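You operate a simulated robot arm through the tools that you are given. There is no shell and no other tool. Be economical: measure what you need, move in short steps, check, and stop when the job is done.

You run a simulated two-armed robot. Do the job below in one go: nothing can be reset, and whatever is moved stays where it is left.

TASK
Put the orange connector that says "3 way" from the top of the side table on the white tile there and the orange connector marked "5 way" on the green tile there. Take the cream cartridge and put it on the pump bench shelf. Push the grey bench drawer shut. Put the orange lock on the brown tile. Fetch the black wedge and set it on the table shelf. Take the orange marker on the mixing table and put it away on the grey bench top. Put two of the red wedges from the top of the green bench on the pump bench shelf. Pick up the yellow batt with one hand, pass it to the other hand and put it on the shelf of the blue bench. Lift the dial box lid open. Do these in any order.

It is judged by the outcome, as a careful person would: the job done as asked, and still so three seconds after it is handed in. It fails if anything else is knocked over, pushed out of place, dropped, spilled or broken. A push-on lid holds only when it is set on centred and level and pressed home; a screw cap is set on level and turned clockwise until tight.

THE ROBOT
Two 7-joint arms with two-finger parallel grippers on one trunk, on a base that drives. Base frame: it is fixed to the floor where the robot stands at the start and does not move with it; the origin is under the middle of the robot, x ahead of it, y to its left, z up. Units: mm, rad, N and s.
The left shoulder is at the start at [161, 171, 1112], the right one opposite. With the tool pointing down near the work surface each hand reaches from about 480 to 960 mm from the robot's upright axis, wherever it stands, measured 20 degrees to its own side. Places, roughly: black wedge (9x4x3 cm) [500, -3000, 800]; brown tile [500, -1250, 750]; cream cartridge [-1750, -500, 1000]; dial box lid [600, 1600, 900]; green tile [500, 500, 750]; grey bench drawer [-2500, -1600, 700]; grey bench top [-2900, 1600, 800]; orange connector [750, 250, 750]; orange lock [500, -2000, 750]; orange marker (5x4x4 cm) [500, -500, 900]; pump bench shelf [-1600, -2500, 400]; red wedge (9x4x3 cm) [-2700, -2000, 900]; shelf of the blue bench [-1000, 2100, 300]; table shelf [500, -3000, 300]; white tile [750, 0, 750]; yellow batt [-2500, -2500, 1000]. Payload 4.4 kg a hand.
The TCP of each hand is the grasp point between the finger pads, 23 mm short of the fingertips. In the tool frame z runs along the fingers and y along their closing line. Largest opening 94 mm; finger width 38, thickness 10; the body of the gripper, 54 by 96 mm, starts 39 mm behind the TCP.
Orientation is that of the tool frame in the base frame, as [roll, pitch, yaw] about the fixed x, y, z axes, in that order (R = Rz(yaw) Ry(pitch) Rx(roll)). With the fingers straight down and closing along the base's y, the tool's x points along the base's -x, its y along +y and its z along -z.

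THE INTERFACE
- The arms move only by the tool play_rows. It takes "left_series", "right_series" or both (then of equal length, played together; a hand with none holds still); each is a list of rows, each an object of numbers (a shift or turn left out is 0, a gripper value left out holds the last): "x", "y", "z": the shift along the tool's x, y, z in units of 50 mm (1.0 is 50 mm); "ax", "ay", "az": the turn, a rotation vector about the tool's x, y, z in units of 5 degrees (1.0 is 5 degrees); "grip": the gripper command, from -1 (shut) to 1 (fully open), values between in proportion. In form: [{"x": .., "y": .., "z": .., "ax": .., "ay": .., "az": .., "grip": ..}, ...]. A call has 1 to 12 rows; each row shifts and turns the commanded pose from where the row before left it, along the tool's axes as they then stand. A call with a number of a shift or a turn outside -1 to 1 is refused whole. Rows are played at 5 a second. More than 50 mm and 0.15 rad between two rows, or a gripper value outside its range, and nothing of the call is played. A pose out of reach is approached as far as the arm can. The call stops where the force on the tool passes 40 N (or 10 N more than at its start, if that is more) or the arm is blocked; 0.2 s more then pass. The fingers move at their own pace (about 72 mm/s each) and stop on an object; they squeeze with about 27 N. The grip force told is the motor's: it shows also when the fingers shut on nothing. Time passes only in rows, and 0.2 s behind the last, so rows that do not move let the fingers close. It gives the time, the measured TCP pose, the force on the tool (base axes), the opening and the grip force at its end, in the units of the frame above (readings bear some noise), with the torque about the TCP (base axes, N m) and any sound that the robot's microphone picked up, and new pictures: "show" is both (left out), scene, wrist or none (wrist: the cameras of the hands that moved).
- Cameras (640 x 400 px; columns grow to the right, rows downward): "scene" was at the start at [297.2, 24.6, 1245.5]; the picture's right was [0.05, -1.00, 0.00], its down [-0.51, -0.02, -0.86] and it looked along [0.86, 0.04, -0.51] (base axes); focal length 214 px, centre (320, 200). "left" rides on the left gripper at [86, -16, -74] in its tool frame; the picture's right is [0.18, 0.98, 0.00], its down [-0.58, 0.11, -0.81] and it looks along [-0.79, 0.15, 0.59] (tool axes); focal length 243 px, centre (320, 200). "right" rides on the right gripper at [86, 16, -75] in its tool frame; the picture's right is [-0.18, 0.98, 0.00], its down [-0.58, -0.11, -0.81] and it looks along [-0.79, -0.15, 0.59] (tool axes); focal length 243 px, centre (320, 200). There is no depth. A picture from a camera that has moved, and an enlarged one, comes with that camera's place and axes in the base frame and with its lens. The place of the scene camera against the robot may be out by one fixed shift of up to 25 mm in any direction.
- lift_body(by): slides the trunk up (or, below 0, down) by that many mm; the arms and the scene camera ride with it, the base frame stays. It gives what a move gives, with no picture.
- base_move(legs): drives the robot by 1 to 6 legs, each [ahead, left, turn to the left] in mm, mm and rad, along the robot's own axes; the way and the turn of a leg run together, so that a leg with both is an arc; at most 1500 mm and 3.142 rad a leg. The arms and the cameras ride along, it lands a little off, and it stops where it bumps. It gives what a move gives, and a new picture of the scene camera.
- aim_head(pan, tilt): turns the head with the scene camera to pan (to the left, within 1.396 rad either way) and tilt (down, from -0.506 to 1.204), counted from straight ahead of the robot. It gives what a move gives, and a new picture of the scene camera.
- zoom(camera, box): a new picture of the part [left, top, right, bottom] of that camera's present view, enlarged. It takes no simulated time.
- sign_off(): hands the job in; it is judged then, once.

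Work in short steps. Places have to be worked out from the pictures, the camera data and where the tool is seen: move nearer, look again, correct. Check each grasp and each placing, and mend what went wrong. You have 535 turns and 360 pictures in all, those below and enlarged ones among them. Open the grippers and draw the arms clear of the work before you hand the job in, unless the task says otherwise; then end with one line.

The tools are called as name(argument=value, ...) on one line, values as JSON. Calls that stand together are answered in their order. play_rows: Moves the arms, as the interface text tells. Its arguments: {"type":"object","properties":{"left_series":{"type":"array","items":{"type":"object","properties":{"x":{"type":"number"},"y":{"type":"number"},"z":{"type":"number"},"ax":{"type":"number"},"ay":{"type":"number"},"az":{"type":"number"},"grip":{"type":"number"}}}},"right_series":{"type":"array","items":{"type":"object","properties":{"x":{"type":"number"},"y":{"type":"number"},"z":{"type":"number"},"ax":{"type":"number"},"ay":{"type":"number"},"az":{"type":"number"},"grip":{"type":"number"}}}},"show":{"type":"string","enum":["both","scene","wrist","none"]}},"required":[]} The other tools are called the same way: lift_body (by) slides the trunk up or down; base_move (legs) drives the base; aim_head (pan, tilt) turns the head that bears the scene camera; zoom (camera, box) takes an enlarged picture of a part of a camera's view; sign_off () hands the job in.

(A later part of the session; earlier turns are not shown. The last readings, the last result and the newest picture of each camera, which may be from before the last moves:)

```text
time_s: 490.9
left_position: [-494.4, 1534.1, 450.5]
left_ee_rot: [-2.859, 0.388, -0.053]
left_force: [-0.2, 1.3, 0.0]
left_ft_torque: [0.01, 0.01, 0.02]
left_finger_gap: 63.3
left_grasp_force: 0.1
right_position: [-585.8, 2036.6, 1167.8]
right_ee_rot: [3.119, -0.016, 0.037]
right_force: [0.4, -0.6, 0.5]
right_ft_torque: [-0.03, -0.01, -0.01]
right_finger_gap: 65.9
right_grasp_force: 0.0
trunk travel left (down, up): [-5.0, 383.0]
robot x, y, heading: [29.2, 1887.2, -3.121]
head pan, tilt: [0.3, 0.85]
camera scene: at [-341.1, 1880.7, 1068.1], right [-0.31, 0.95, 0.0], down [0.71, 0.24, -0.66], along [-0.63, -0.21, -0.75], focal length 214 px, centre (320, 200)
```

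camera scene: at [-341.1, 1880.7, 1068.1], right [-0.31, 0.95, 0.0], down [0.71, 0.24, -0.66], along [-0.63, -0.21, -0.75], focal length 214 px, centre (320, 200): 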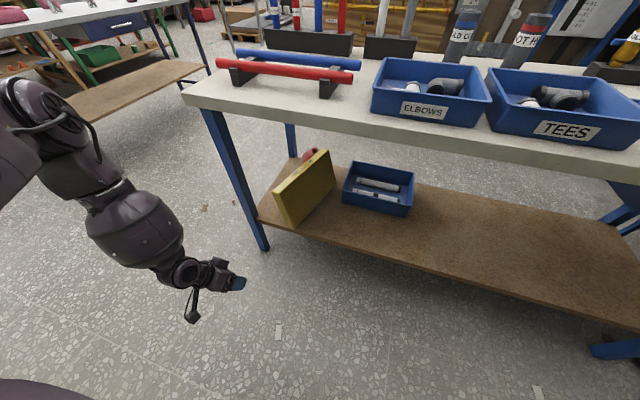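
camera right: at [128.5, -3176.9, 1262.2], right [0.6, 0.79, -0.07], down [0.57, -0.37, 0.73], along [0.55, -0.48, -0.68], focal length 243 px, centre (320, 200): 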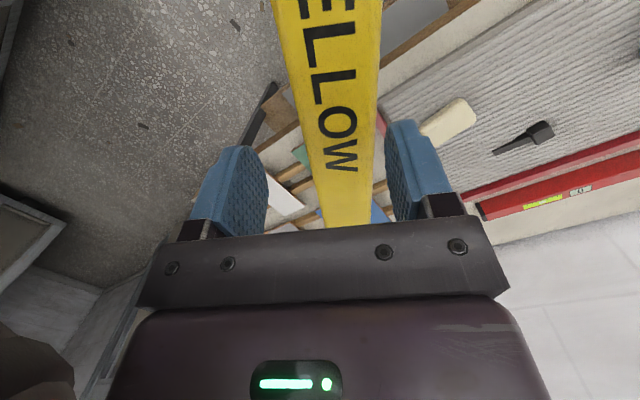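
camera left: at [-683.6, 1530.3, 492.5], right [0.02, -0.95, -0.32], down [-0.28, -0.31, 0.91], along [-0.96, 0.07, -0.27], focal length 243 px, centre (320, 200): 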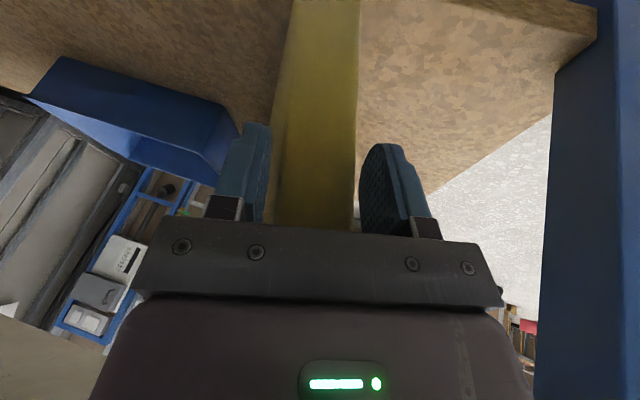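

The yellow batt stands safely on the blue bench shelf. Next come the drawer and the red wedges at the green bench. I'll raise the left arm and bring its tool back to pointing down.

play_rows(left_series=[{"x": -0.33, "y": -0.23, "z": -0.8}, {"x": -0.33, "y": -0.23, "z": -0.8}, {"x": -0.33, "y": -0.23, "z": -0.8}, {"x": -0.33, "y": -0.23, "z": -0.8}, {"x": -0.33, "y": -0.23, "z": -0.8}, {"x": -0.33, "y": -0.23, "z": -0.8}, {"x": -0.33, "y": -0.23, "z": -0.8}, {"x": -0.33, "y": -0.23, "z": -0.8}, {"x": -0.33, "y": -0.23, "z": -0.8}, {"x": -0.33, "y": -0.23, "z": -0.8}], show="none")

play_rows(left_series=[{"ax": -0.54, "ay": 0.7, "az": -0.2}, {"ax": -0.54, "ay": 0.7, "az": -0.2}, {"ax": -0.54, "ay": 0.7, "az": -0.2}, {"ax": -0.54, "ay": 0.7, "az": -0.2}, {"ax": -0.54, "ay": 0.7, "az": -0.2}, {"ax": -0.54, "ay": 0.7, "az": -0.2}, {}], show="none")

lift_body(by=120)

```text
time_s: 493.1
left_position: [-508.8, 1517.9, 875.9]
left_ee_rot: [-2.863, 0.37, -0.051]
left_force: [-1.3, 1.3, 3.5]
left_ft_torque: [-0.12, -0.22, -0.02]
left_finger_gap: 63.5
left_grasp_force: 0.0
left hand out of reach, approached as far as the arm can: row 7, 8, 9
right_position: [-586.3, 2036.8, 1166.4]
right_ee_rot: [3.118, -0.019, 0.036]
right_force: [-0.8, 0.8, -0.6]
right_ft_torque: [0.0, -0.05, -0.01]
right_finger_gap: 65.5
right_grasp_force: 0.2
trunk travel left (down, up): [-5.0, 383.0]
robot x, y, heading: [31.0, 1890.4, -3.125]
head pan, tilt: [0.3, 0.85]
```

```text
time_s: 494.7
left_position: [-510.6, 1522.1, 879.9]
left_ee_rot: [-3.136, 0.009, -0.002]
left_force: [-0.2, -0.6, 0.4]
left_ft_torque: [0.03, -0.02, 0.06]
left_finger_gap: 63.5
left_grasp_force: 0.1
right_position: [-586.3, 2037.0, 1167.1]
right_ee_rot: [3.119, -0.015, 0.037]
right_force: [0.3, 0.4, -0.1]
right_ft_torque: [0.0, 0.02, 0.0]
right_finger_gap: 65.7
right_grasp_force: 0.1
trunk travel left (down, up): [-5.0, 383.0]
robot x, y, heading: [32.2, 1888.3, -3.12]
head pan, tilt: [0.3, 0.85]
```

```text
time_s: 496.2
left_position: [-510.7, 1521.4, 998.6]
left_ee_rot: [-3.137, 0.009, -0.004]
left_force: [-0.4, 0.4, -0.6]
left_ft_torque: [0.01, -0.01, 0.0]
left_finger_gap: 63.2
left_grasp_force: 0.0
right_position: [-586.8, 2036.7, 1286.8]
right_ee_rot: [3.12, -0.018, 0.035]
right_force: [0.0, 0.0, -0.6]
right_ft_torque: [0.04, 0.0, 0.0]
right_finger_gap: 65.7
right_grasp_force: 0.0
trunk travel left (down, up): [-125.0, 263.0]
robot x, y, heading: [27.3, 1891.5, -3.121]
head pan, tilt: [0.3, 0.85]
```

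Both hands point down. I'll drive: strafe south to the corridor, west past the white bench, then turn to face the green bench.

base_move(legs=[[0, 1400, 0], [1450, 0, 0], [1330, 0, 0], [0, 0, 1.55], [850, 0, 0]])

aim_head(pan=0.1, tilt=0.5)

```text
time_s: 529.4
left_position: [-2402.0, -905.3, 1000.5]
left_ee_rot: [-3.135, 0.009, 1.505]
left_force: [-0.8, 0.1, -0.8]
left_ft_torque: [-0.01, -0.03, 0.0]
left_finger_gap: 63.7
left_grasp_force: 0.0
right_position: [-2921.2, -948.0, 1287.4]
right_ee_rot: [3.119, -0.015, 1.543]
right_force: [-0.9, -0.3, 0.3]
right_ft_torque: [-0.03, -0.02, -0.02]
right_finger_gap: 65.8
right_grasp_force: 0.0
trunk travel left (down, up): [-125.0, 263.0]
robot x, y, heading: [-2735.4, -340.1, -1.609]
head pan, tilt: [0.3, 0.85]
camera scene: at [-2719.0, -600.4, 1215.1], right [-0.97, -0.25, 0.0], down [-0.19, 0.73, -0.66], along [0.17, -0.64, -0.75], focal length 214 px, centre (320, 200)
```

scene: 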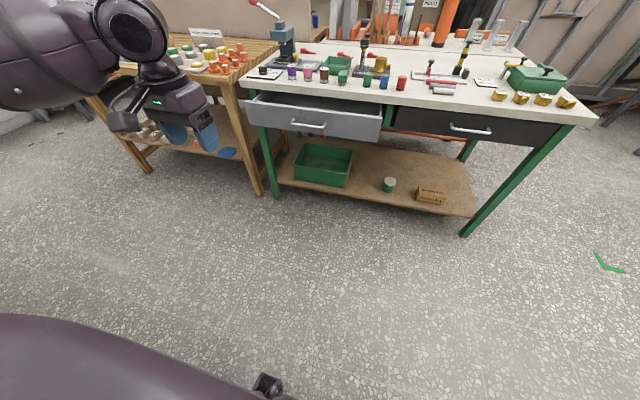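

```text
time_s: 530.2
left_position: [-2401.9, -904.5, 1000.3]
left_ee_rot: [-3.137, 0.011, 1.504]
left_force: [-0.7, -0.2, 0.3]
left_ft_torque: [-0.01, 0.03, 0.0]
left_finger_gap: 63.4
left_grasp_force: 0.1
right_position: [-2921.3, -947.8, 1287.3]
right_ee_rot: [3.12, -0.015, 1.542]
right_force: [0.2, 0.1, 0.6]
right_ft_torque: [0.03, 0.01, 0.0]
right_finger_gap: 66.0
right_grasp_force: 0.1
trunk travel left (down, up): [-125.0, 263.0]
robot x, y, heading: [-2736.0, -343.5, -1.619]
head pan, tilt: [0.099, 0.499]
camera scene: at [-2733.7, -615.5, 1245.0], right [-1.0, -0.06, 0.0], down [-0.03, 0.48, -0.88], along [0.05, -0.88, -0.48], focal length 214 px, centre (320, 200)
```

scene: 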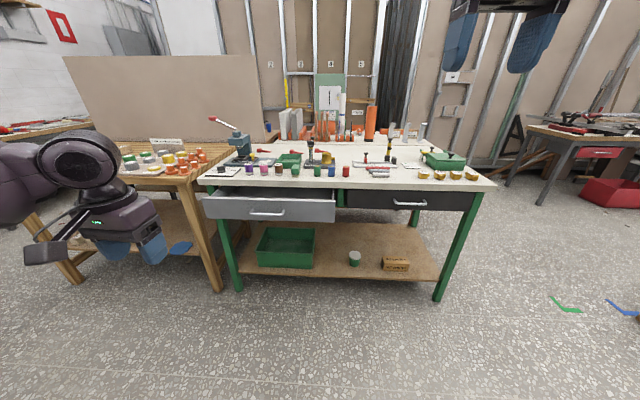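

The green bench's grey drawer is open. I'll zoom on the bench top to find the red wedges.

zoom(camera="scene", box=[195, 100, 345, 200])

zoom(camera="scene", box=[335, 110, 485, 210])

```text
4.00 times, centred on (270, 150) of scene
camera zoom: at [-2733.7, -615.5, 1245.0], right [-1.0, -0.06, 0.0], down [-0.03, 0.48, -0.88], along [0.05, -0.88, -0.48], focal length 858 px, centre (520, 400)
```

zoom: 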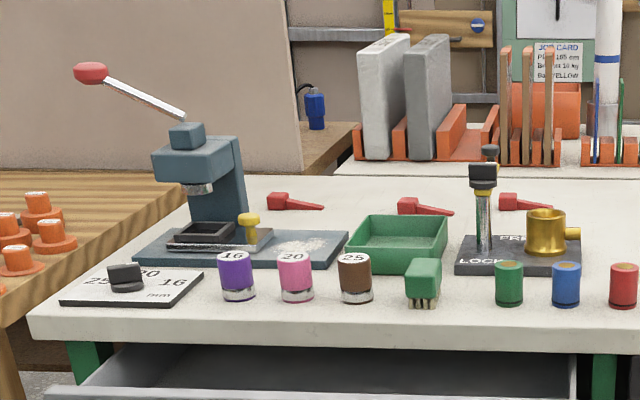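

```text
4.00 times, centred on (410, 160) of scene
camera zoom: at [-2733.7, -615.5, 1245.0], right [-1.0, -0.06, 0.0], down [-0.03, 0.48, -0.88], along [0.05, -0.88, -0.48], focal length 858 px, centre (-40, 360)
```

zoom: 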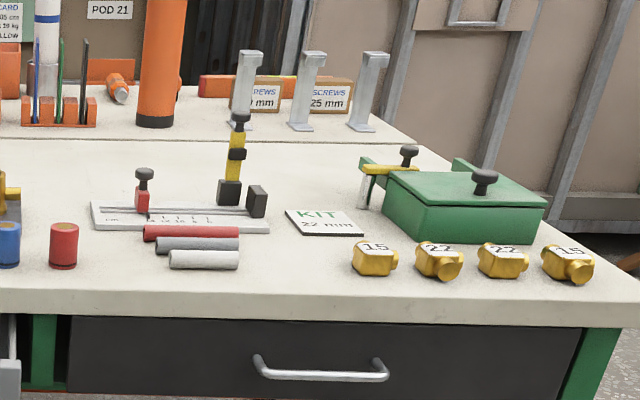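

The grey drawer protrudes about 100 mm, with its front near y≈-1380, x≈-2470 and z 720–790. Three red wedges lie at the back of the bench. First the drawer: I'll drive up and lower the closed left hand in front of it.

base_move(legs=[[380, 0, 0.045]])

play_rows(left_series=[{"y": -0.6, "grip": -1}, {"y": -0.4}, {"z": 0.9}, {"z": 0.9}, {"z": 0.9}, {"z": 0.9}, {"z": 0.8}, {}], show="scene")

```text
time_s: 532.6
left_position: [-2383.5, -1269.9, 999.1]
left_ee_rot: [-3.137, 0.01, 1.552]
left_force: [0.0, -0.2, -0.2]
left_ft_torque: [0.02, 0.01, 0.02]
left_finger_gap: 63.7
left_grasp_force: 0.0
right_position: [-2899.2, -1337.2, 1287.6]
right_ee_rot: [3.118, -0.016, 1.592]
right_force: [-0.5, -1.8, -0.7]
right_ft_torque: [0.01, -0.01, 0.0]
right_finger_gap: 66.1
right_grasp_force: 0.0
trunk travel left (down, up): [-125.0, 263.0]
robot x, y, heading: [-2746.4, -722.8, -1.569]
head pan, tilt: [0.099, 0.499]
camera scene: at [-2727.1, -996.7, 1245.1], right [-0.99, -0.1, 0.0], down [-0.05, 0.48, -0.88], along [0.09, -0.87, -0.48], focal length 214 px, centre (320, 200)
```

scene: 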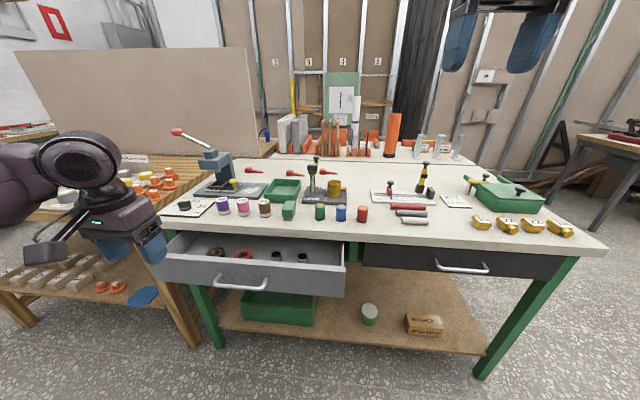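

```text
time_s: 534.4
left_position: [-2434.3, -1270.5, 776.8]
left_ee_rot: [-3.136, 0.01, 1.554]
left_force: [0.6, -0.6, 0.6]
left_ft_torque: [-0.02, -0.02, -0.01]
left_finger_gap: 0.0
left_grasp_force: 26.7
right_position: [-2899.0, -1336.0, 1288.2]
right_ee_rot: [3.119, -0.015, 1.592]
right_force: [-0.1, -0.2, -0.3]
right_ft_torque: [-0.01, -0.03, -0.03]
right_finger_gap: 65.6
right_grasp_force: 0.1
trunk travel left (down, up): [-125.0, 263.0]
robot x, y, heading: [-2741.9, -721.5, -1.569]
head pan, tilt: [0.099, 0.499]
camera scene: at [-2727.2, -996.1, 1245.4], right [-0.99, -0.1, 0.0], down [-0.05, 0.48, -0.88], along [0.09, -0.87, -0.48], focal length 214 px, centre (320, 200)
```

scene: 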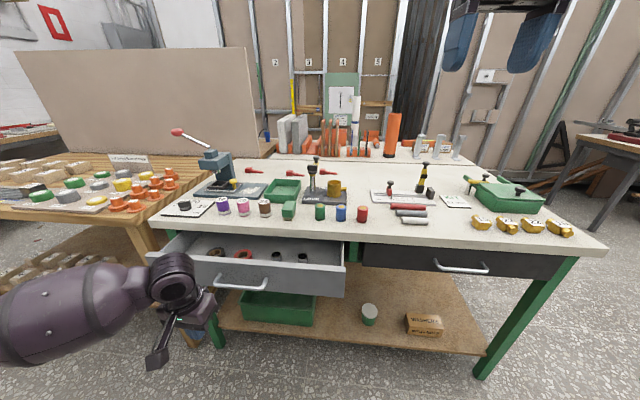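

The drawer panel spans about z 630–760 with its front near y≈-1440. I'll lower the fist 50 mm and advance toward it, with contact stopping the move.

play_rows(left_series=[{"z": 0.6, "y": -0.3}, {"z": 0.5, "y": -0.3}, {"x": -0.7}, {"x": -0.7}, {"x": -0.6}, {"x": -0.5}, {}], show="scene")

```text
time_s: 536.0
left_position: [-2467.8, -1394.6, 726.6]
left_ee_rot: [-3.137, 0.01, 1.551]
left_force: [0.3, 1.0, -0.2]
left_ft_torque: [-0.05, 0.01, -0.03]
left_finger_gap: 0.2
left_grasp_force: 26.9
right_position: [-2898.9, -1337.2, 1288.1]
right_ee_rot: [3.12, -0.015, 1.591]
right_force: [0.8, 0.1, 0.6]
right_ft_torque: [-0.01, 0.01, 0.01]
right_finger_gap: 65.7
right_grasp_force: 0.0
trunk travel left (down, up): [-125.0, 263.0]
robot x, y, heading: [-2745.0, -722.6, -1.564]
head pan, tilt: [0.099, 0.499]
camera scene: at [-2727.0, -996.3, 1245.2], right [-0.99, -0.1, 0.0], down [-0.05, 0.48, -0.88], along [0.09, -0.87, -0.48], focal length 214 px, centre (320, 200)
```

scene: 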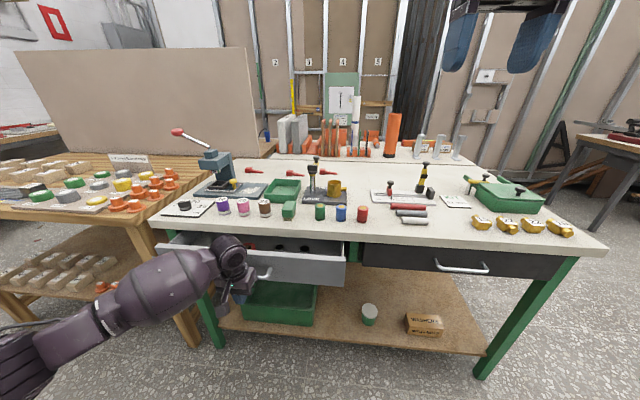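

The fist is at the drawer front. I'll tilt the fingers forward 30° so the tips lead, then push in steps.

play_rows(left_series=[{"ay": -1}, {"ay": -1}, {"ay": -1}, {"ay": -1}, {"ay": -1}, {"ay": -1}, {"x": -0.43, "z": 0.25}, {"x": -0.43, "z": 0.25}, {"x": -0.43, "z": 0.25}, {}], show="scene")

```text
time_s: 538.2
left_position: [-2467.2, -1470.8, 726.9]
left_ee_rot: [-3.135, 0.536, 1.555]
left_force: [0.4, 0.6, 0.3]
left_ft_torque: [-0.01, -0.01, -0.01]
left_finger_gap: 0.1
left_grasp_force: 26.8
right_position: [-2899.4, -1336.9, 1288.0]
right_ee_rot: [3.119, -0.016, 1.591]
right_force: [0.0, -0.4, 0.9]
right_ft_torque: [-0.04, -0.01, -0.02]
right_finger_gap: 66.0
right_grasp_force: 0.0
trunk travel left (down, up): [-125.0, 263.0]
robot x, y, heading: [-2744.1, -721.7, -1.566]
head pan, tilt: [0.099, 0.499]
camera scene: at [-2727.0, -996.3, 1245.2], right [-0.99, -0.1, 0.0], down [-0.05, 0.48, -0.88], along [0.09, -0.87, -0.48], focal length 214 px, centre (320, 200)
```

scene: 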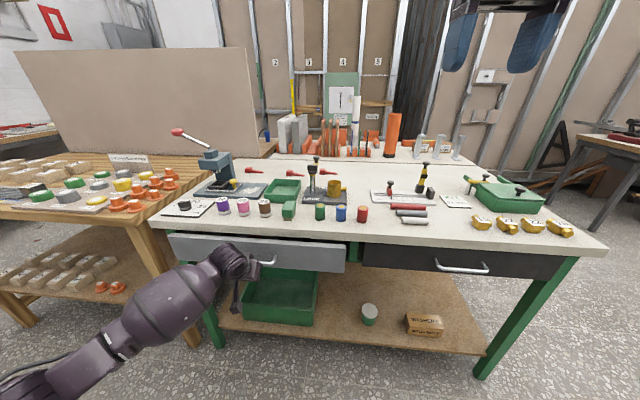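

The drawer is nearly shut. I'll keep pushing until firm resistance.

play_rows(left_series=[{"x": -0.26, "z": 0.15}, {"x": -0.26, "z": 0.15}, {"x": -0.26, "z": 0.15}, {"x": -0.26, "z": 0.15}, {}], show="none")

zoom(camera="scene", box=[140, 200, 440, 310])

```text
time_s: 539.1
left_position: [-2468.3, -1513.7, 719.9]
left_ee_rot: [-3.136, 0.517, 1.556]
left_force: [-1.2, 10.5, 0.2]
left_ft_torque: [-0.29, -0.06, 0.13]
left_finger_gap: 0.0
left_grasp_force: 26.8
right_position: [-2898.1, -1336.3, 1287.2]
right_ee_rot: [3.118, -0.015, 1.591]
right_force: [0.1, 0.2, -0.6]
right_ft_torque: [0.03, 0.01, 0.02]
right_finger_gap: 65.6
right_grasp_force: 0.0
trunk travel left (down, up): [-125.0, 263.0]
robot x, y, heading: [-2745.0, -721.4, -1.563]
head pan, tilt: [0.099, 0.499]
stopped in row 4 (left hand): the force on the tool passed its limit at 55 N (the readings are from after the stop); the commanded pose is now the measured one
```

```text
2.13 times, centred on (290, 255) of scene
camera zoom: at [-2726.6, -995.7, 1245.1], right [-0.99, -0.11, 0.0], down [-0.05, 0.48, -0.88], along [0.09, -0.87, -0.48], focal length 458 px, centre (384, 83)
```

zoom: 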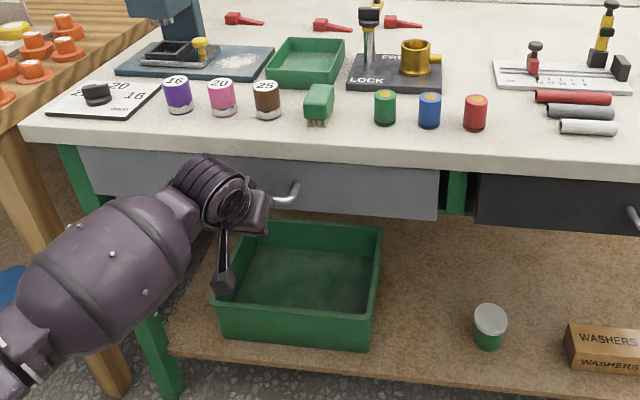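

The drawer is shut, flush with its neighbour. I'll withdraw the left hand, level it and raise it.

play_rows(left_series=[{"x": 0.65, "z": -0.37}, {"x": 0.65, "z": -0.37}, {"x": 0.65, "z": -0.37}, {"x": 0.65, "z": -0.37}, {"ay": 1}, {"ay": 1}, {"ay": 1}, {"ay": 1}, {"ay": 1}, {"ay": 1}, {}], show="none")

play_rows(left_series=[{"z": -0.9}, {"z": -0.9}, {"z": -0.9}, {"z": -0.9}, {"z": -0.9}, {"z": -0.9}, {"z": -0.9}, {}], right_series=[{"az": -1}, {"az": -1}, {"az": -1}, {"az": -1}, {"az": -1}, {"az": -1}, {"az": -1}, {"az": -1}], show="none")

play_rows(right_series=[{"az": -1}, {"az": -1}, {"az": -1}, {"az": -1}, {"az": -1}, {"az": -1}, {"az": -1}, {"az": -1}, {"az": -1}, {"az": -1}, {}], show="scene")

```text
time_s: 541.5
left_position: [-2466.0, -1364.2, 721.5]
left_ee_rot: [-3.136, -0.005, 1.553]
left_force: [0.0, 0.0, 1.4]
left_ft_torque: [-0.06, -0.01, -0.04]
left_finger_gap: 0.0
left_grasp_force: 26.9
right_position: [-2898.2, -1336.2, 1287.6]
right_ee_rot: [3.121, -0.016, 1.593]
right_force: [0.0, 0.2, 0.8]
right_ft_torque: [0.02, 0.0, 0.01]
right_finger_gap: 65.6
right_grasp_force: 0.1
trunk travel left (down, up): [-125.0, 263.0]
robot x, y, heading: [-2741.6, -719.4, -1.567]
head pan, tilt: [0.099, 0.499]
```

```text
time_s: 543.3
left_position: [-2465.0, -1366.2, 1032.5]
left_ee_rot: [-3.136, -0.008, 1.554]
left_force: [0.7, 0.4, -0.6]
left_ft_torque: [0.01, 0.02, -0.01]
left_finger_gap: 0.3
left_grasp_force: 26.9
right_position: [-2897.3, -1338.1, 1286.3]
right_ee_rot: [3.113, 0.002, 2.293]
right_force: [0.7, -0.4, -0.7]
right_ft_torque: [0.0, -0.05, 0.0]
right_finger_gap: 65.6
right_grasp_force: 0.0
trunk travel left (down, up): [-125.0, 263.0]
robot x, y, heading: [-2746.0, -720.9, -1.569]
head pan, tilt: [0.099, 0.499]
```

```text
time_s: 545.7
left_position: [-2463.3, -1366.0, 1034.4]
left_ee_rot: [-3.137, -0.004, 1.553]
left_force: [0.4, -0.2, 0.4]
left_ft_torque: [0.0, 0.02, -0.04]
left_finger_gap: 0.0
left_grasp_force: 26.8
right_position: [-2828.5, -1222.3, 1242.9]
right_ee_rot: [3.123, 0.024, -3.122]
right_force: [-0.2, 0.4, -0.1]
right_ft_torque: [0.01, 0.0, 0.02]
right_finger_gap: 65.7
right_grasp_force: 0.0
right hand out of reach, approached as far as the arm can: row 5, 6, 7, 8, 9, 10
trunk travel left (down, up): [-125.0, 263.0]
robot x, y, heading: [-2744.7, -721.5, -1.57]
head pan, tilt: [0.099, 0.499]
camera scene: at [-2726.9, -996.1, 1245.1], right [-0.99, -0.11, 0.0], down [-0.05, 0.48, -0.88], along [0.09, -0.87, -0.48], focal length 214 px, centre (320, 200)
```

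scene: 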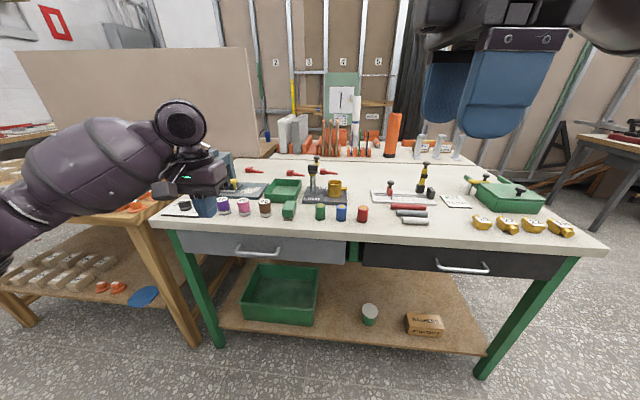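

Drawer done. I'll tuck the left hand up and back, then drive to about (-2510, -1140) so the right hand can reach the middle-right wedge at about (-2665, -1955).

play_rows(left_series=[{"z": -0.8, "x": 0.4}, {"z": -0.8, "x": 0.5}, {"z": -0.8, "x": 0.5}, {"z": -0.8, "x": 0.5}, {"z": -0.8, "x": 0.5}, {"x": 0.8}, {}], show="none")

base_move(legs=[[0, 235, 0], [415, 0, 0]])

```text
time_s: 547.3
left_position: [-2462.1, -1207.5, 1237.2]
left_ee_rot: [-3.137, -0.006, 1.552]
left_force: [-0.2, -0.1, 0.1]
left_ft_torque: [-0.02, -0.01, -0.03]
left_finger_gap: 0.0
left_grasp_force: 27.4
right_position: [-2830.0, -1223.7, 1240.7]
right_ee_rot: [3.124, 0.025, -3.124]
right_force: [0.2, -0.3, -0.8]
right_ft_torque: [0.03, 0.01, -0.02]
right_finger_gap: 65.9
right_grasp_force: 0.0
trunk travel left (down, up): [-125.0, 263.0]
robot x, y, heading: [-2741.0, -723.9, -1.566]
head pan, tilt: [0.099, 0.499]
```

```text
time_s: 549.4
left_position: [-2298.8, -1206.1, 1237.3]
left_ee_rot: [-3.138, -0.005, 1.564]
left_force: [-1.1, -0.2, 0.3]
left_ft_torque: [0.0, -0.02, -0.01]
left_finger_gap: 0.1
left_grasp_force: 26.9
right_position: [-2668.0, -1224.1, 1242.3]
right_ee_rot: [3.124, 0.023, -3.112]
right_force: [-0.6, -0.4, 0.2]
right_ft_torque: [0.0, -0.02, -0.01]
right_finger_gap: 66.0
right_grasp_force: 0.1
trunk travel left (down, up): [-125.0, 263.0]
robot x, y, heading: [-2587.6, -718.7, -1.557]
head pan, tilt: [0.099, 0.499]
stopped in leg 1: the robot was blocked; the commanded pose is now the measured one
camera scene: at [-2567.1, -996.8, 1245.0], right [-0.99, -0.12, 0.0], down [-0.05, 0.48, -0.88], along [0.1, -0.87, -0.48], focal length 214 px, centre (320, 200)
```

scene: 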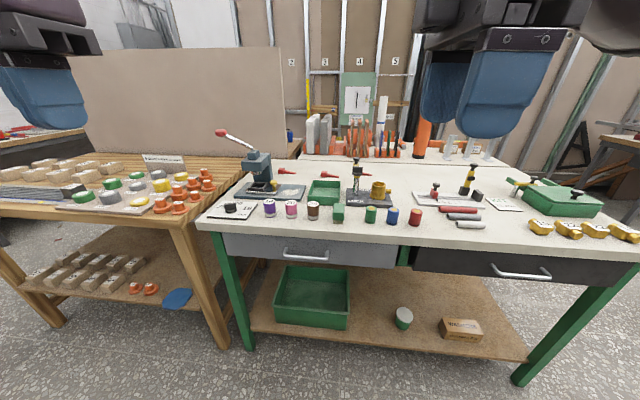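

The base side met the white bench's end. I'll go ahead first, then left.

base_move(legs=[[0, -30, 0], [410, 0, 0], [0, 120, -0.01]])

play_rows(right_series=[{"y": -0.8}, {"y": -0.8}, {"y": -0.8}, {"y": -0.8}, {"y": -0.4, "z": 0.5}, {"z": 0.9}, {"z": 0.9}, {}], show="both")

```text
time_s: 553.8
left_position: [-2201.6, -1618.4, 1237.4]
left_ee_rot: [-3.135, -0.004, 1.561]
left_force: [-0.2, 0.0, -0.5]
left_ft_torque: [0.03, -0.04, 0.0]
left_finger_gap: 0.0
left_grasp_force: 26.2
right_position: [-2569.1, -1634.5, 1242.6]
right_ee_rot: [3.126, 0.024, -3.115]
right_force: [0.2, -0.8, 0.4]
right_ft_torque: [0.03, 0.01, -0.01]
right_finger_gap: 65.6
right_grasp_force: 0.1
trunk travel left (down, up): [-125.0, 263.0]
robot x, y, heading: [-2487.3, -1133.3, -1.557]
head pan, tilt: [0.099, 0.499]
camera scene: at [-2468.2, -1407.8, 1245.1], right [-0.99, -0.11, 0.0], down [-0.05, 0.48, -0.88], along [0.1, -0.87, -0.48], focal length 214 px, centre (320, 200)
```

scene: 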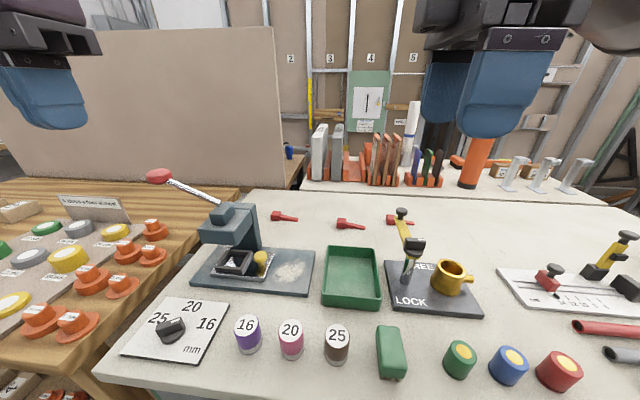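

```text
time_s: 555.6
left_position: [-2201.7, -1617.1, 1238.3]
left_ee_rot: [-3.137, -0.004, 1.56]
left_force: [-0.5, 0.2, -0.3]
left_ft_torque: [0.0, 0.02, -0.01]
left_finger_gap: 0.0
left_grasp_force: 27.1
right_position: [-2517.2, -1667.0, 1094.0]
right_ee_rot: [3.129, 0.025, -3.116]
right_force: [1.2, -0.2, -0.6]
right_ft_torque: [0.01, 0.01, 0.03]
right_finger_gap: 66.0
right_grasp_force: 0.0
right hand out of reach, approached as far as the arm can: row 1, 2, 3, 4, 5
trunk travel left (down, up): [-125.0, 263.0]
robot x, y, heading: [-2488.1, -1133.8, -1.556]
head pan, tilt: [0.099, 0.499]
camera scene: at [-2468.6, -1407.0, 1245.5], right [-0.99, -0.11, 0.0], down [-0.05, 0.48, -0.88], along [0.1, -0.87, -0.48], focal length 214 px, centre (320, 200)
camera right: at [-2604.4, -1654.7, 1166.7], right [0.16, 0.99, 0.02], down [0.56, -0.11, 0.82], along [0.81, -0.12, -0.57], focal length 243 px, centre (320, 200)
```

scene: 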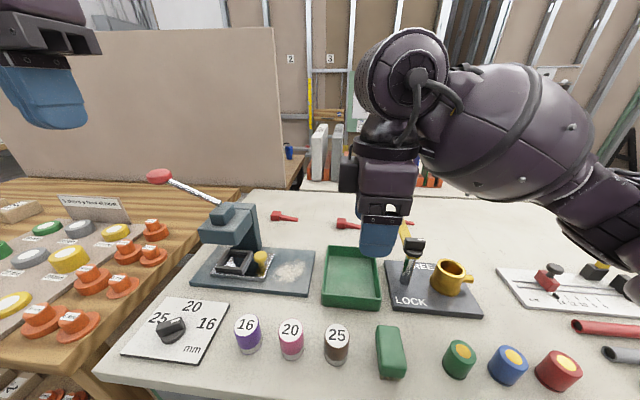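
right: 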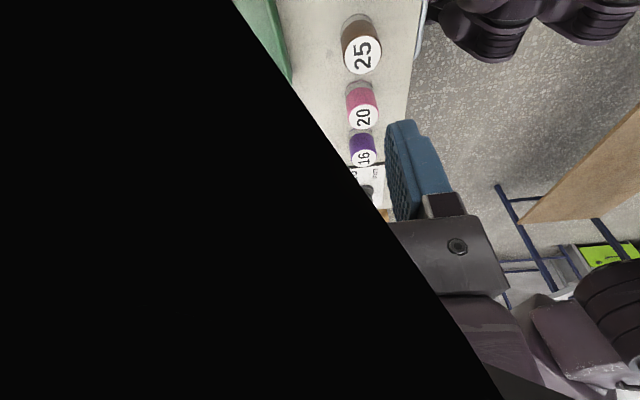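

The wedges are clear. Wedge 2's block triangulates to about (-2488, -1975), z≈848. I'll move the right hand over it, still high.

play_rows(right_series=[{"y": -0.76, "x": -0.07}, {"y": -0.76, "x": -0.07}, {"y": -0.76, "x": -0.07}, {"y": -0.76, "x": -0.07}, {"y": -0.76, "x": -0.07}, {"y": -0.76, "x": -0.07}, {"y": -0.76, "x": -0.07}, {"y": -0.76, "x": -0.07}, {}], show="both")

```text
time_s: 557.6
left_position: [-2201.8, -1618.3, 1237.0]
left_ee_rot: [-3.136, -0.004, 1.56]
left_force: [0.2, 0.0, 0.4]
left_ft_torque: [0.02, -0.01, 0.01]
left_finger_gap: 0.0
left_grasp_force: 27.8
right_position: [-2460.7, -1686.2, 1100.3]
right_ee_rot: [3.126, 0.024, -3.122]
right_force: [-0.1, -0.2, -0.7]
right_ft_torque: [0.01, 0.03, -0.04]
right_finger_gap: 65.7
right_grasp_force: 0.0
right hand out of reach, approached as far as the arm can: row 1, 2, 3, 4, 5, 6, 7, 8
trunk travel left (down, up): [-125.0, 263.0]
robot x, y, heading: [-2488.7, -1132.7, -1.557]
head pan, tilt: [0.099, 0.499]
camera scene: at [-2468.6, -1407.8, 1245.1], right [-0.99, -0.11, 0.0], down [-0.05, 0.48, -0.88], along [0.1, -0.87, -0.48], focal length 214 px, centre (320, 200)
camera right: at [-2548.9, -1673.1, 1172.2], right [0.16, 0.99, 0.02], down [0.56, -0.11, 0.82], along [0.81, -0.12, -0.57], focal length 243 px, centre (320, 200)
```

scene: 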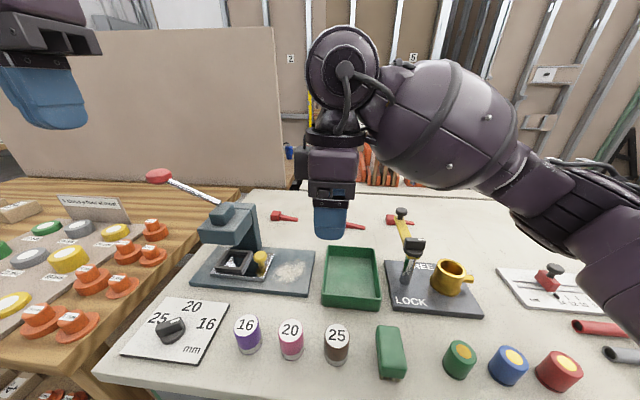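
right: 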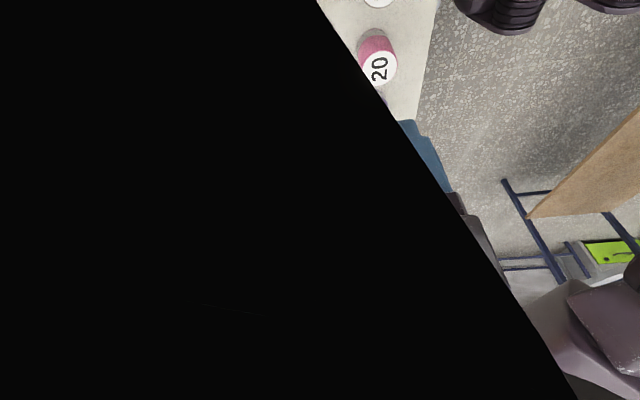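

The yawed right wrist can't reach forward. I'll turn it back to the normal yaw and grip the wedge's block lengthwise instead (end face and the shoulder above its thin tail).

play_rows(right_series=[{"az": 1}, {"az": 1}, {"az": 1}, {"az": 1}, {"az": 1}, {"az": 1}, {"az": 1}, {"az": 1}, {"az": 1}], show="none")

play_rows(right_series=[{"az": 1}, {"az": 1}, {"az": 1}, {"az": 1}, {"az": 1}, {"az": 1}, {"az": 1}, {"az": 1}, {"az": 1}, {}], show="none")

zoom(camera="scene", box=[250, 190, 430, 260])

```text
time_s: 559.6
left_position: [-2201.1, -1617.7, 1236.3]
left_ee_rot: [-3.137, -0.004, 1.559]
left_force: [0.2, 0.7, 0.1]
left_ft_torque: [0.01, -0.01, -0.01]
left_finger_gap: 0.0
left_grasp_force: 27.4
right_position: [-2463.6, -1685.6, 1102.1]
right_ee_rot: [3.113, 0.005, 2.381]
right_force: [-0.1, 0.6, 0.1]
right_ft_torque: [-0.03, -0.01, 0.0]
right_finger_gap: 65.9
right_grasp_force: 0.1
trunk travel left (down, up): [-125.0, 263.0]
robot x, y, heading: [-2489.5, -1134.1, -1.564]
head pan, tilt: [0.099, 0.499]
```

```text
time_s: 561.8
left_position: [-2202.2, -1617.8, 1237.6]
left_ee_rot: [-3.136, -0.005, 1.56]
left_force: [-1.1, -0.7, -0.4]
left_ft_torque: [0.0, -0.02, -0.03]
left_finger_gap: 0.3
left_grasp_force: 27.4
right_position: [-2462.7, -1685.8, 1101.6]
right_ee_rot: [3.117, -0.016, 1.597]
right_force: [0.8, -0.4, 0.0]
right_ft_torque: [-0.01, 0.03, -0.03]
right_finger_gap: 65.9
right_grasp_force: 0.0
trunk travel left (down, up): [-125.0, 263.0]
robot x, y, heading: [-2486.9, -1133.3, -1.562]
head pan, tilt: [0.099, 0.499]
```

```text
3.56 times, centred on (340, 225) of scene
camera zoom: at [-2468.6, -1407.8, 1245.1], right [-0.99, -0.11, 0.0], down [-0.05, 0.48, -0.88], along [0.1, -0.87, -0.48], focal length 763 px, centre (249, 111)
```

zoom: 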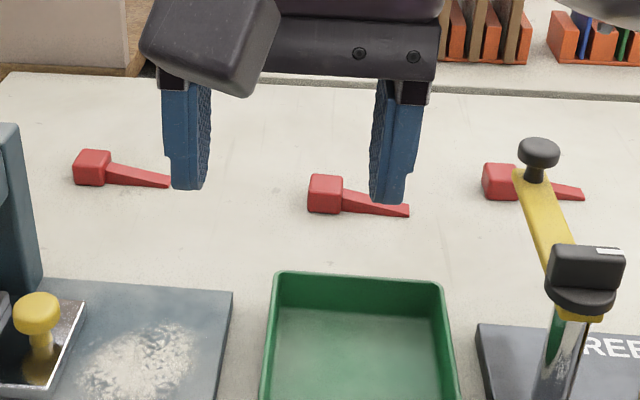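

Wedge 2 is a block about 30 mm across with a tapered tail. I'll bring the right hand near, just short of it at z≈1000, and use the wrist camera.

play_rows(right_series=[{"x": -0.71, "y": -0.05, "z": 0.3}, {"x": -0.71, "y": -0.05, "z": 0.3}, {"x": -0.71, "y": -0.05, "z": 0.3}, {"x": -0.71, "y": -0.05, "z": 0.3}, {"x": -0.71, "y": -0.05, "z": 0.3}, {"x": -0.71, "y": -0.05, "z": 0.3}, {}], show="wrist")

```text
time_s: 563.4
left_position: [-2201.9, -1617.9, 1237.6]
left_ee_rot: [-3.137, -0.003, 1.56]
left_force: [-0.2, -0.4, 0.3]
left_ft_torque: [0.0, 0.0, 0.02]
left_finger_gap: 0.0
left_grasp_force: 27.0
right_position: [-2470.0, -1898.3, 1006.0]
right_ee_rot: [3.117, -0.016, 1.595]
right_force: [-0.8, 0.3, -0.6]
right_ft_torque: [-0.04, -0.01, 0.03]
right_finger_gap: 65.8
right_grasp_force: 0.0
trunk travel left (down, up): [-125.0, 263.0]
robot x, y, heading: [-2483.6, -1135.3, -1.563]
head pan, tilt: [0.099, 0.499]
camera right: at [-2456.4, -1813.3, 1081.0], right [0.99, -0.16, 0.02], down [-0.11, -0.6, 0.79], along [-0.11, -0.79, -0.61], focal length 243 px, centre (320, 200)
```

right: 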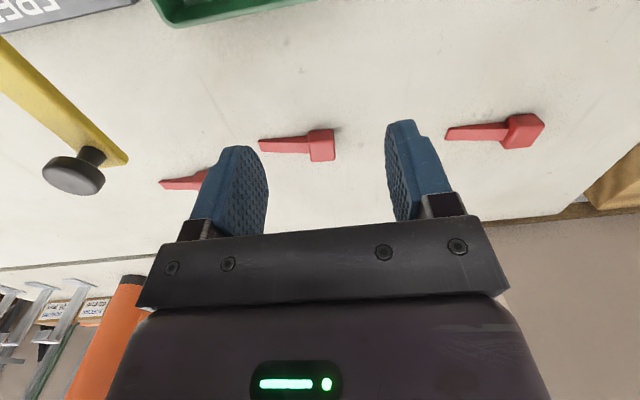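

Wedge 2's block is at about (-2478, -1998). I'll move over it and lower to z≈920 for a check.

play_rows(right_series=[{"x": -0.7, "y": -0.08}, {"x": -0.7, "y": -0.08}, {"x": -0.6, "y": -0.06}, {"z": 0.6}, {"z": 0.6}, {"z": 0.5}, {}], show="wrist")

```text
time_s: 565.0
left_position: [-2201.7, -1617.9, 1237.8]
left_ee_rot: [-3.136, -0.003, 1.56]
left_force: [0.1, -0.5, -0.9]
left_ft_torque: [-0.01, -0.02, -0.02]
left_finger_gap: 0.0
left_grasp_force: 27.3
right_position: [-2475.0, -1995.2, 920.6]
right_ee_rot: [3.118, -0.015, 1.598]
right_force: [0.4, 0.9, 0.1]
right_ft_torque: [0.02, -0.02, -0.01]
right_finger_gap: 65.7
right_grasp_force: 0.0
trunk travel left (down, up): [-125.0, 263.0]
robot x, y, heading: [-2486.0, -1137.4, -1.561]
head pan, tilt: [0.099, 0.499]
camera right: at [-2462.6, -1910.6, 996.3], right [0.99, -0.16, 0.02], down [-0.11, -0.6, 0.79], along [-0.11, -0.79, -0.61], focal length 243 px, centre (320, 200)
```

right: 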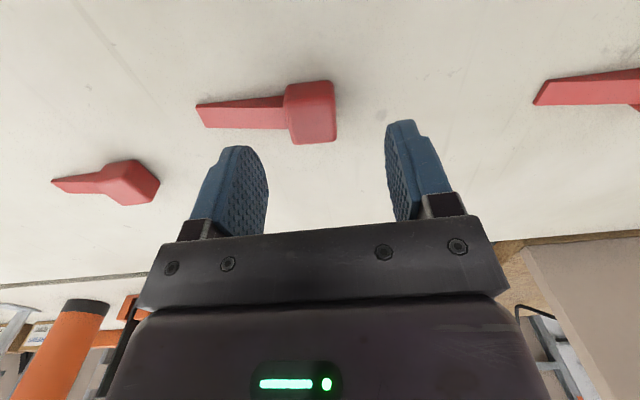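

The block top is at z≈861 and centred at x≈-2478.5. I'll descend to TCP z≈870, so the tips stay above the tail, and close.

play_rows(right_series=[{"y": -0.07, "z": 0.4}, {"z": 0.4}, {"z": 0.2}, {}, {"grip": -1}, {"grip": -1}, {"grip": -1}, {}], show="wrist")

```text
time_s: 566.0
left_position: [-2202.9, -1614.9, 1238.3]
left_ee_rot: [-3.138, -0.002, 1.558]
left_force: [1.2, -0.1, -0.8]
left_ft_torque: [0.01, 0.0, 0.0]
left_finger_gap: 0.1
left_grasp_force: 26.7
right_position: [-2482.8, -1997.3, 884.5]
right_ee_rot: [3.118, 0.003, 1.591]
right_force: [-7.1, -2.5, 30.3]
right_ft_torque: [-0.09, 1.04, -0.09]
right_finger_gap: 48.2
right_grasp_force: 13.3
trunk travel left (down, up): [-125.0, 263.0]
robot x, y, heading: [-2487.3, -1134.5, -1.559]
head pan, tilt: [0.099, 0.499]
stopped in row 5 (right hand): the force on the tool passed its limit at 42 N (the readings are from after the stop); the commanded pose is now the measured one
camera right: at [-2469.1, -1911.4, 958.2], right [0.99, -0.16, 0.02], down [-0.12, -0.58, 0.8], along [-0.12, -0.8, -0.59], focal length 243 px, centre (320, 200)
```

right: 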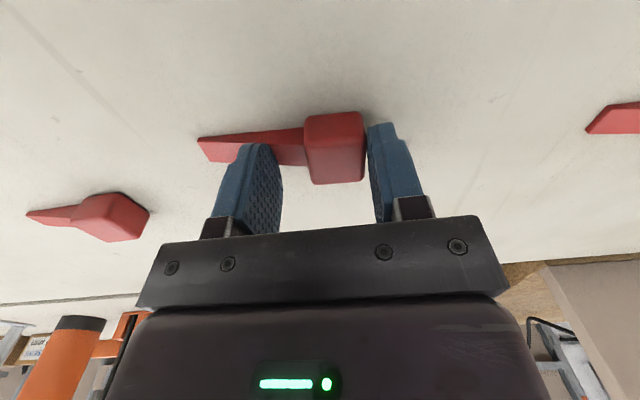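

The west fingertip is resting on the tail, so the wedge sits a bit higher than estimated. I'll lift 3 mm, shift 7 mm toward the block, and close.

play_rows(right_series=[{"z": -0.08}, {"y": 0.14}, {}, {"grip": -1}, {"grip": -1}, {"grip": -1}, {}], show="wrist")

```text
time_s: 567.6
left_position: [-2203.0, -1614.1, 1240.1]
left_ee_rot: [-3.139, 0.0, 1.56]
left_force: [0.2, 0.1, -0.4]
left_ft_torque: [0.02, 0.01, 0.04]
left_finger_gap: 0.0
left_grasp_force: 27.1
right_position: [-2473.8, -1996.0, 888.1]
right_ee_rot: [3.117, 0.001, 1.597]
right_force: [-9.0, 1.8, 38.8]
right_ft_torque: [-0.15, 1.06, -0.11]
right_finger_gap: 30.3
right_grasp_force: 26.4
trunk travel left (down, up): [-125.0, 263.0]
robot x, y, heading: [-2484.7, -1134.6, -1.556]
head pan, tilt: [0.099, 0.499]
camera right: at [-2459.5, -1909.0, 961.2], right [0.99, -0.16, 0.03], down [-0.11, -0.58, 0.8], along [-0.11, -0.8, -0.6], focal length 243 px, centre (320, 200)
```

right: 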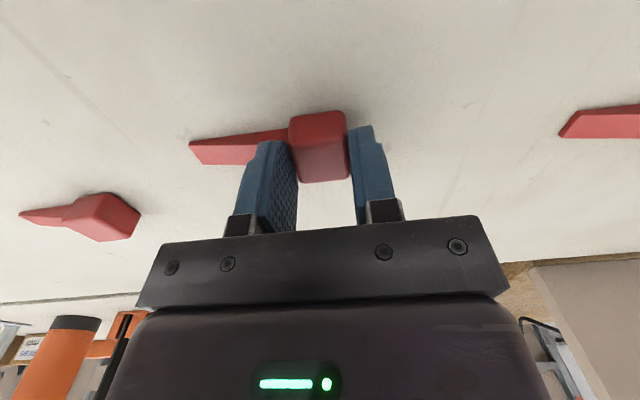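

The block is gripped (30 mm). I'll lift it.

play_rows(right_series=[{"z": -0.4}, {"z": -0.6}, {"z": -0.8}, {"z": -0.8}, {"z": -0.8}, {"x": 0.6}, {"x": 0.8}, {}], show="wrist")

```text
time_s: 569.4
left_position: [-2201.7, -1617.6, 1236.5]
left_ee_rot: [-3.137, -0.004, 1.561]
left_force: [-0.1, 0.0, -0.2]
left_ft_torque: [0.02, -0.01, 0.05]
left_finger_gap: 0.0
left_grasp_force: 26.7
right_position: [-2479.1, -1929.8, 1048.6]
right_ee_rot: [3.116, -0.009, 1.594]
right_force: [0.0, -0.5, 0.1]
right_ft_torque: [0.02, 0.01, 0.01]
right_finger_gap: 28.8
right_grasp_force: 26.7
trunk travel left (down, up): [-125.0, 263.0]
robot x, y, heading: [-2486.2, -1131.8, -1.559]
head pan, tilt: [0.099, 0.499]
camera right: at [-2466.3, -1843.0, 1123.1], right [0.99, -0.16, 0.02], down [-0.11, -0.59, 0.8], along [-0.11, -0.79, -0.6], focal length 243 px, centre (320, 200)
```

right: 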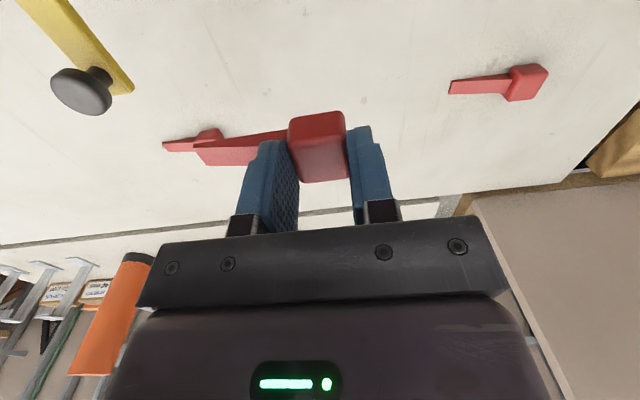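

The wedge is held. To carry two at once, I'll set this one down at a spot the left hand can reach without passing the press lever: right here at about (-2479, -1935), a clear patch. Lowering now.

play_rows(right_series=[{"z": 0.8}, {"z": 0.8}, {"z": 0.8}, {"z": 0.6}, {"z": 0.1}, {"z": 0.06}, {"z": 0.06}, {"z": 0.06}, {}], show="none")

```text
time_s: 571.4
left_position: [-2202.5, -1617.3, 1237.0]
left_ee_rot: [-3.138, -0.003, 1.561]
left_force: [-0.3, 0.5, -0.3]
left_ft_torque: [-0.04, 0.0, -0.01]
left_finger_gap: 0.0
left_grasp_force: 27.5
right_position: [-2474.0, -1928.4, 888.0]
right_ee_rot: [3.116, -0.005, 1.595]
right_force: [-0.5, -0.5, 6.3]
right_ft_torque: [-0.03, 0.53, -0.02]
right_finger_gap: 28.8
right_grasp_force: 27.3
trunk travel left (down, up): [-125.0, 263.0]
robot x, y, heading: [-2486.5, -1133.6, -1.559]
head pan, tilt: [0.099, 0.499]
```

Contact. I'll release and clear the right hand up and back, then shift the base right and bring the left hand over.

play_rows(right_series=[{"grip": 0.3}, {"grip": 0.3}, {"z": -0.5}, {"z": -0.9}, {"z": -0.9}, {"z": -0.9}, {"x": 0.9}, {"x": 0.9}, {"x": 0.9}, {"x": 0.9}, {}], left_series=[{"grip": 0.3}, {"grip": 0.3}, {}, {}, {}, {}, {}, {}, {}, {}, {}], show="none")

base_move(legs=[[0, -170, 0]])

```text
time_s: 573.8
left_position: [-2201.7, -1618.8, 1236.1]
left_ee_rot: [-3.137, -0.004, 1.56]
left_force: [-0.2, 0.5, -0.1]
left_ft_torque: [0.0, 0.0, -0.02]
left_finger_gap: 61.2
left_grasp_force: 0.0
right_position: [-2485.8, -1746.7, 1047.7]
right_ee_rot: [3.117, -0.01, 1.596]
right_force: [-0.2, 0.3, -0.1]
right_ft_torque: [0.01, 0.02, -0.02]
right_finger_gap: 61.2
right_grasp_force: 0.0
trunk travel left (down, up): [-125.0, 263.0]
robot x, y, heading: [-2490.1, -1132.1, -1.562]
head pan, tilt: [0.099, 0.499]
```

```text
time_s: 576.0
left_position: [-2371.0, -1619.4, 1237.2]
left_ee_rot: [-3.138, -0.006, 1.564]
left_force: [-0.3, -0.3, -0.8]
left_ft_torque: [0.0, 0.01, 0.03]
left_finger_gap: 60.8
left_grasp_force: 0.1
right_position: [-2653.9, -1750.6, 1048.4]
right_ee_rot: [3.118, -0.007, 1.599]
right_force: [0.1, 0.4, 0.1]
right_ft_torque: [-0.01, -0.04, 0.01]
right_finger_gap: 61.1
right_grasp_force: 0.0
trunk travel left (down, up): [-125.0, 263.0]
robot x, y, heading: [-2655.7, -1135.6, -1.56]
head pan, tilt: [0.099, 0.499]
camera scene: at [-2638.7, -1410.1, 1245.1], right [-0.99, -0.11, 0.0], down [-0.05, 0.48, -0.88], along [0.1, -0.87, -0.48], focal length 214 px, centre (320, 200)
```

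scene: 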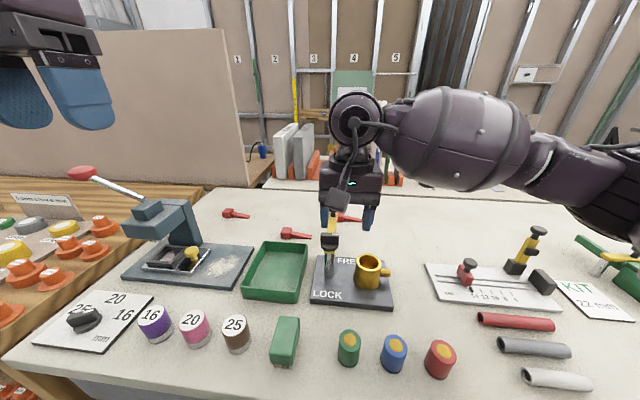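

I'll bring the left hand over the wedge while raising the right out of the way.

play_rows(left_series=[{"x": -0.69, "y": -0.23, "z": 0.5}, {"x": -0.69, "y": -0.23, "z": 0.5}, {"x": -0.69, "y": -0.23, "z": 0.5}, {"x": -0.69, "y": -0.23, "z": 0.5}, {"x": -0.69, "y": -0.23, "z": 0.5}, {"x": -0.69, "y": -0.23, "z": 0.5}, {"x": -0.69, "y": -0.23, "z": 0.5}, {"x": -0.69, "y": -0.23, "z": 0.5}, {"x": -0.69, "y": -0.23, "z": 0.5}, {}], right_series=[{"z": -0.6}, {"z": -0.6}, {"z": -0.6, "x": 0.5}, {"x": 0.5}, {}, {}, {}, {}, {}, {}], show="wrist")

```text
time_s: 578.2
left_position: [-2477.1, -1926.0, 1014.3]
left_ee_rot: [-3.136, -0.005, 1.564]
left_force: [-0.1, 0.0, 0.6]
left_ft_torque: [-0.01, 0.01, 0.0]
left_finger_gap: 60.9
left_grasp_force: 0.1
right_position: [-2658.8, -1698.3, 1140.5]
right_ee_rot: [3.117, -0.007, 1.599]
right_force: [-0.2, 0.2, -0.5]
right_ft_torque: [0.03, 0.03, -0.01]
right_finger_gap: 61.1
right_grasp_force: 0.1
trunk travel left (down, up): [-125.0, 263.0]
robot x, y, heading: [-2656.7, -1137.7, -1.558]
head pan, tilt: [0.099, 0.499]
camera right: at [-2644.7, -1612.3, 1214.7], right [0.99, -0.16, 0.02], down [-0.11, -0.59, 0.8], along [-0.11, -0.79, -0.6], focal length 243 px, centre (320, 200)
camera left: at [-2493.1, -1839.2, 1088.2], right [0.98, 0.18, 0.0], down [0.11, -0.58, 0.8], along [0.14, -0.79, -0.59], focal length 243 px, centre (320, 200)
```

right: 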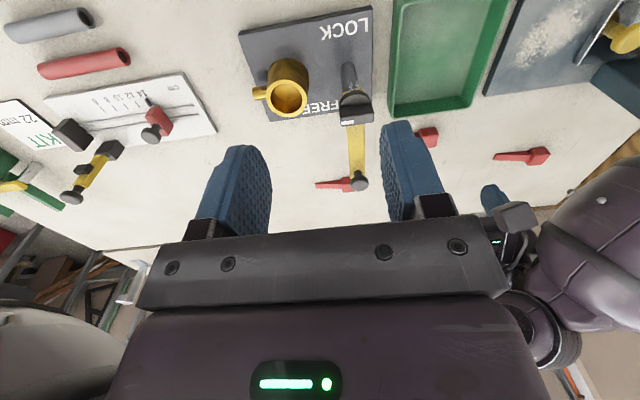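
left: 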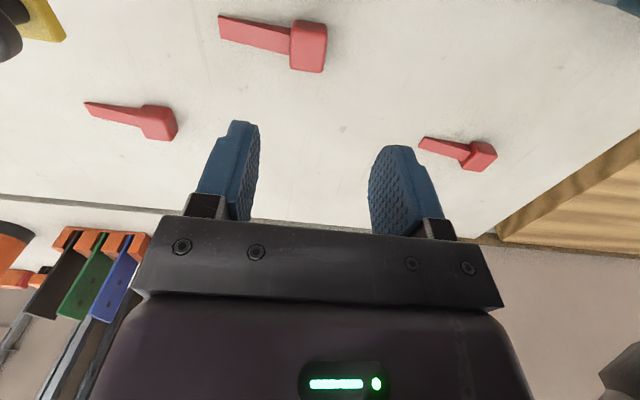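

The wedge block appears at about (-2488, -1922). I'll adjust and lower to z≈930 to confirm.

play_rows(left_series=[{"x": 0.06, "y": -0.18}, {"z": 0.6}, {"z": 0.6}, {"z": 0.5}, {}], show="wrist")

```text
time_s: 579.4
left_position: [-2485.1, -1923.6, 927.8]
left_ee_rot: [-3.136, -0.003, 1.563]
left_force: [0.5, 0.1, -0.4]
left_ft_torque: [0.0, -0.01, 0.0]
left_finger_gap: 61.0
left_grasp_force: 0.0
right_position: [-2658.2, -1699.2, 1139.5]
right_ee_rot: [3.117, -0.006, 1.599]
right_force: [0.6, 0.0, 0.0]
right_ft_torque: [0.0, 0.03, 0.0]
right_finger_gap: 61.1
right_grasp_force: 0.1
trunk travel left (down, up): [-125.0, 263.0]
robot x, y, heading: [-2653.5, -1138.8, -1.557]
head pan, tilt: [0.099, 0.499]
camera left: at [-2501.2, -1836.8, 1002.7], right [0.98, 0.18, 0.0], down [0.11, -0.59, 0.8], along [0.14, -0.79, -0.59], focal length 243 px, centre (320, 200)
```

left: 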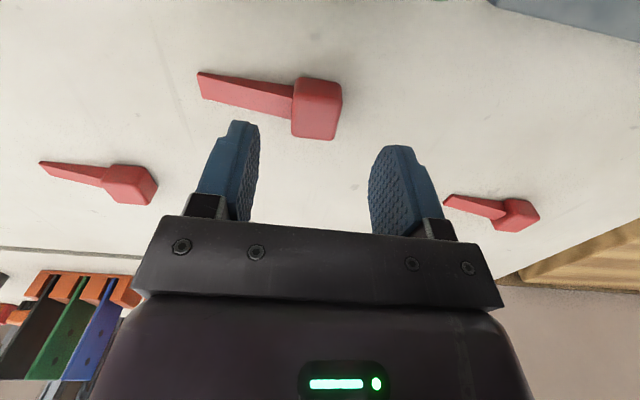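

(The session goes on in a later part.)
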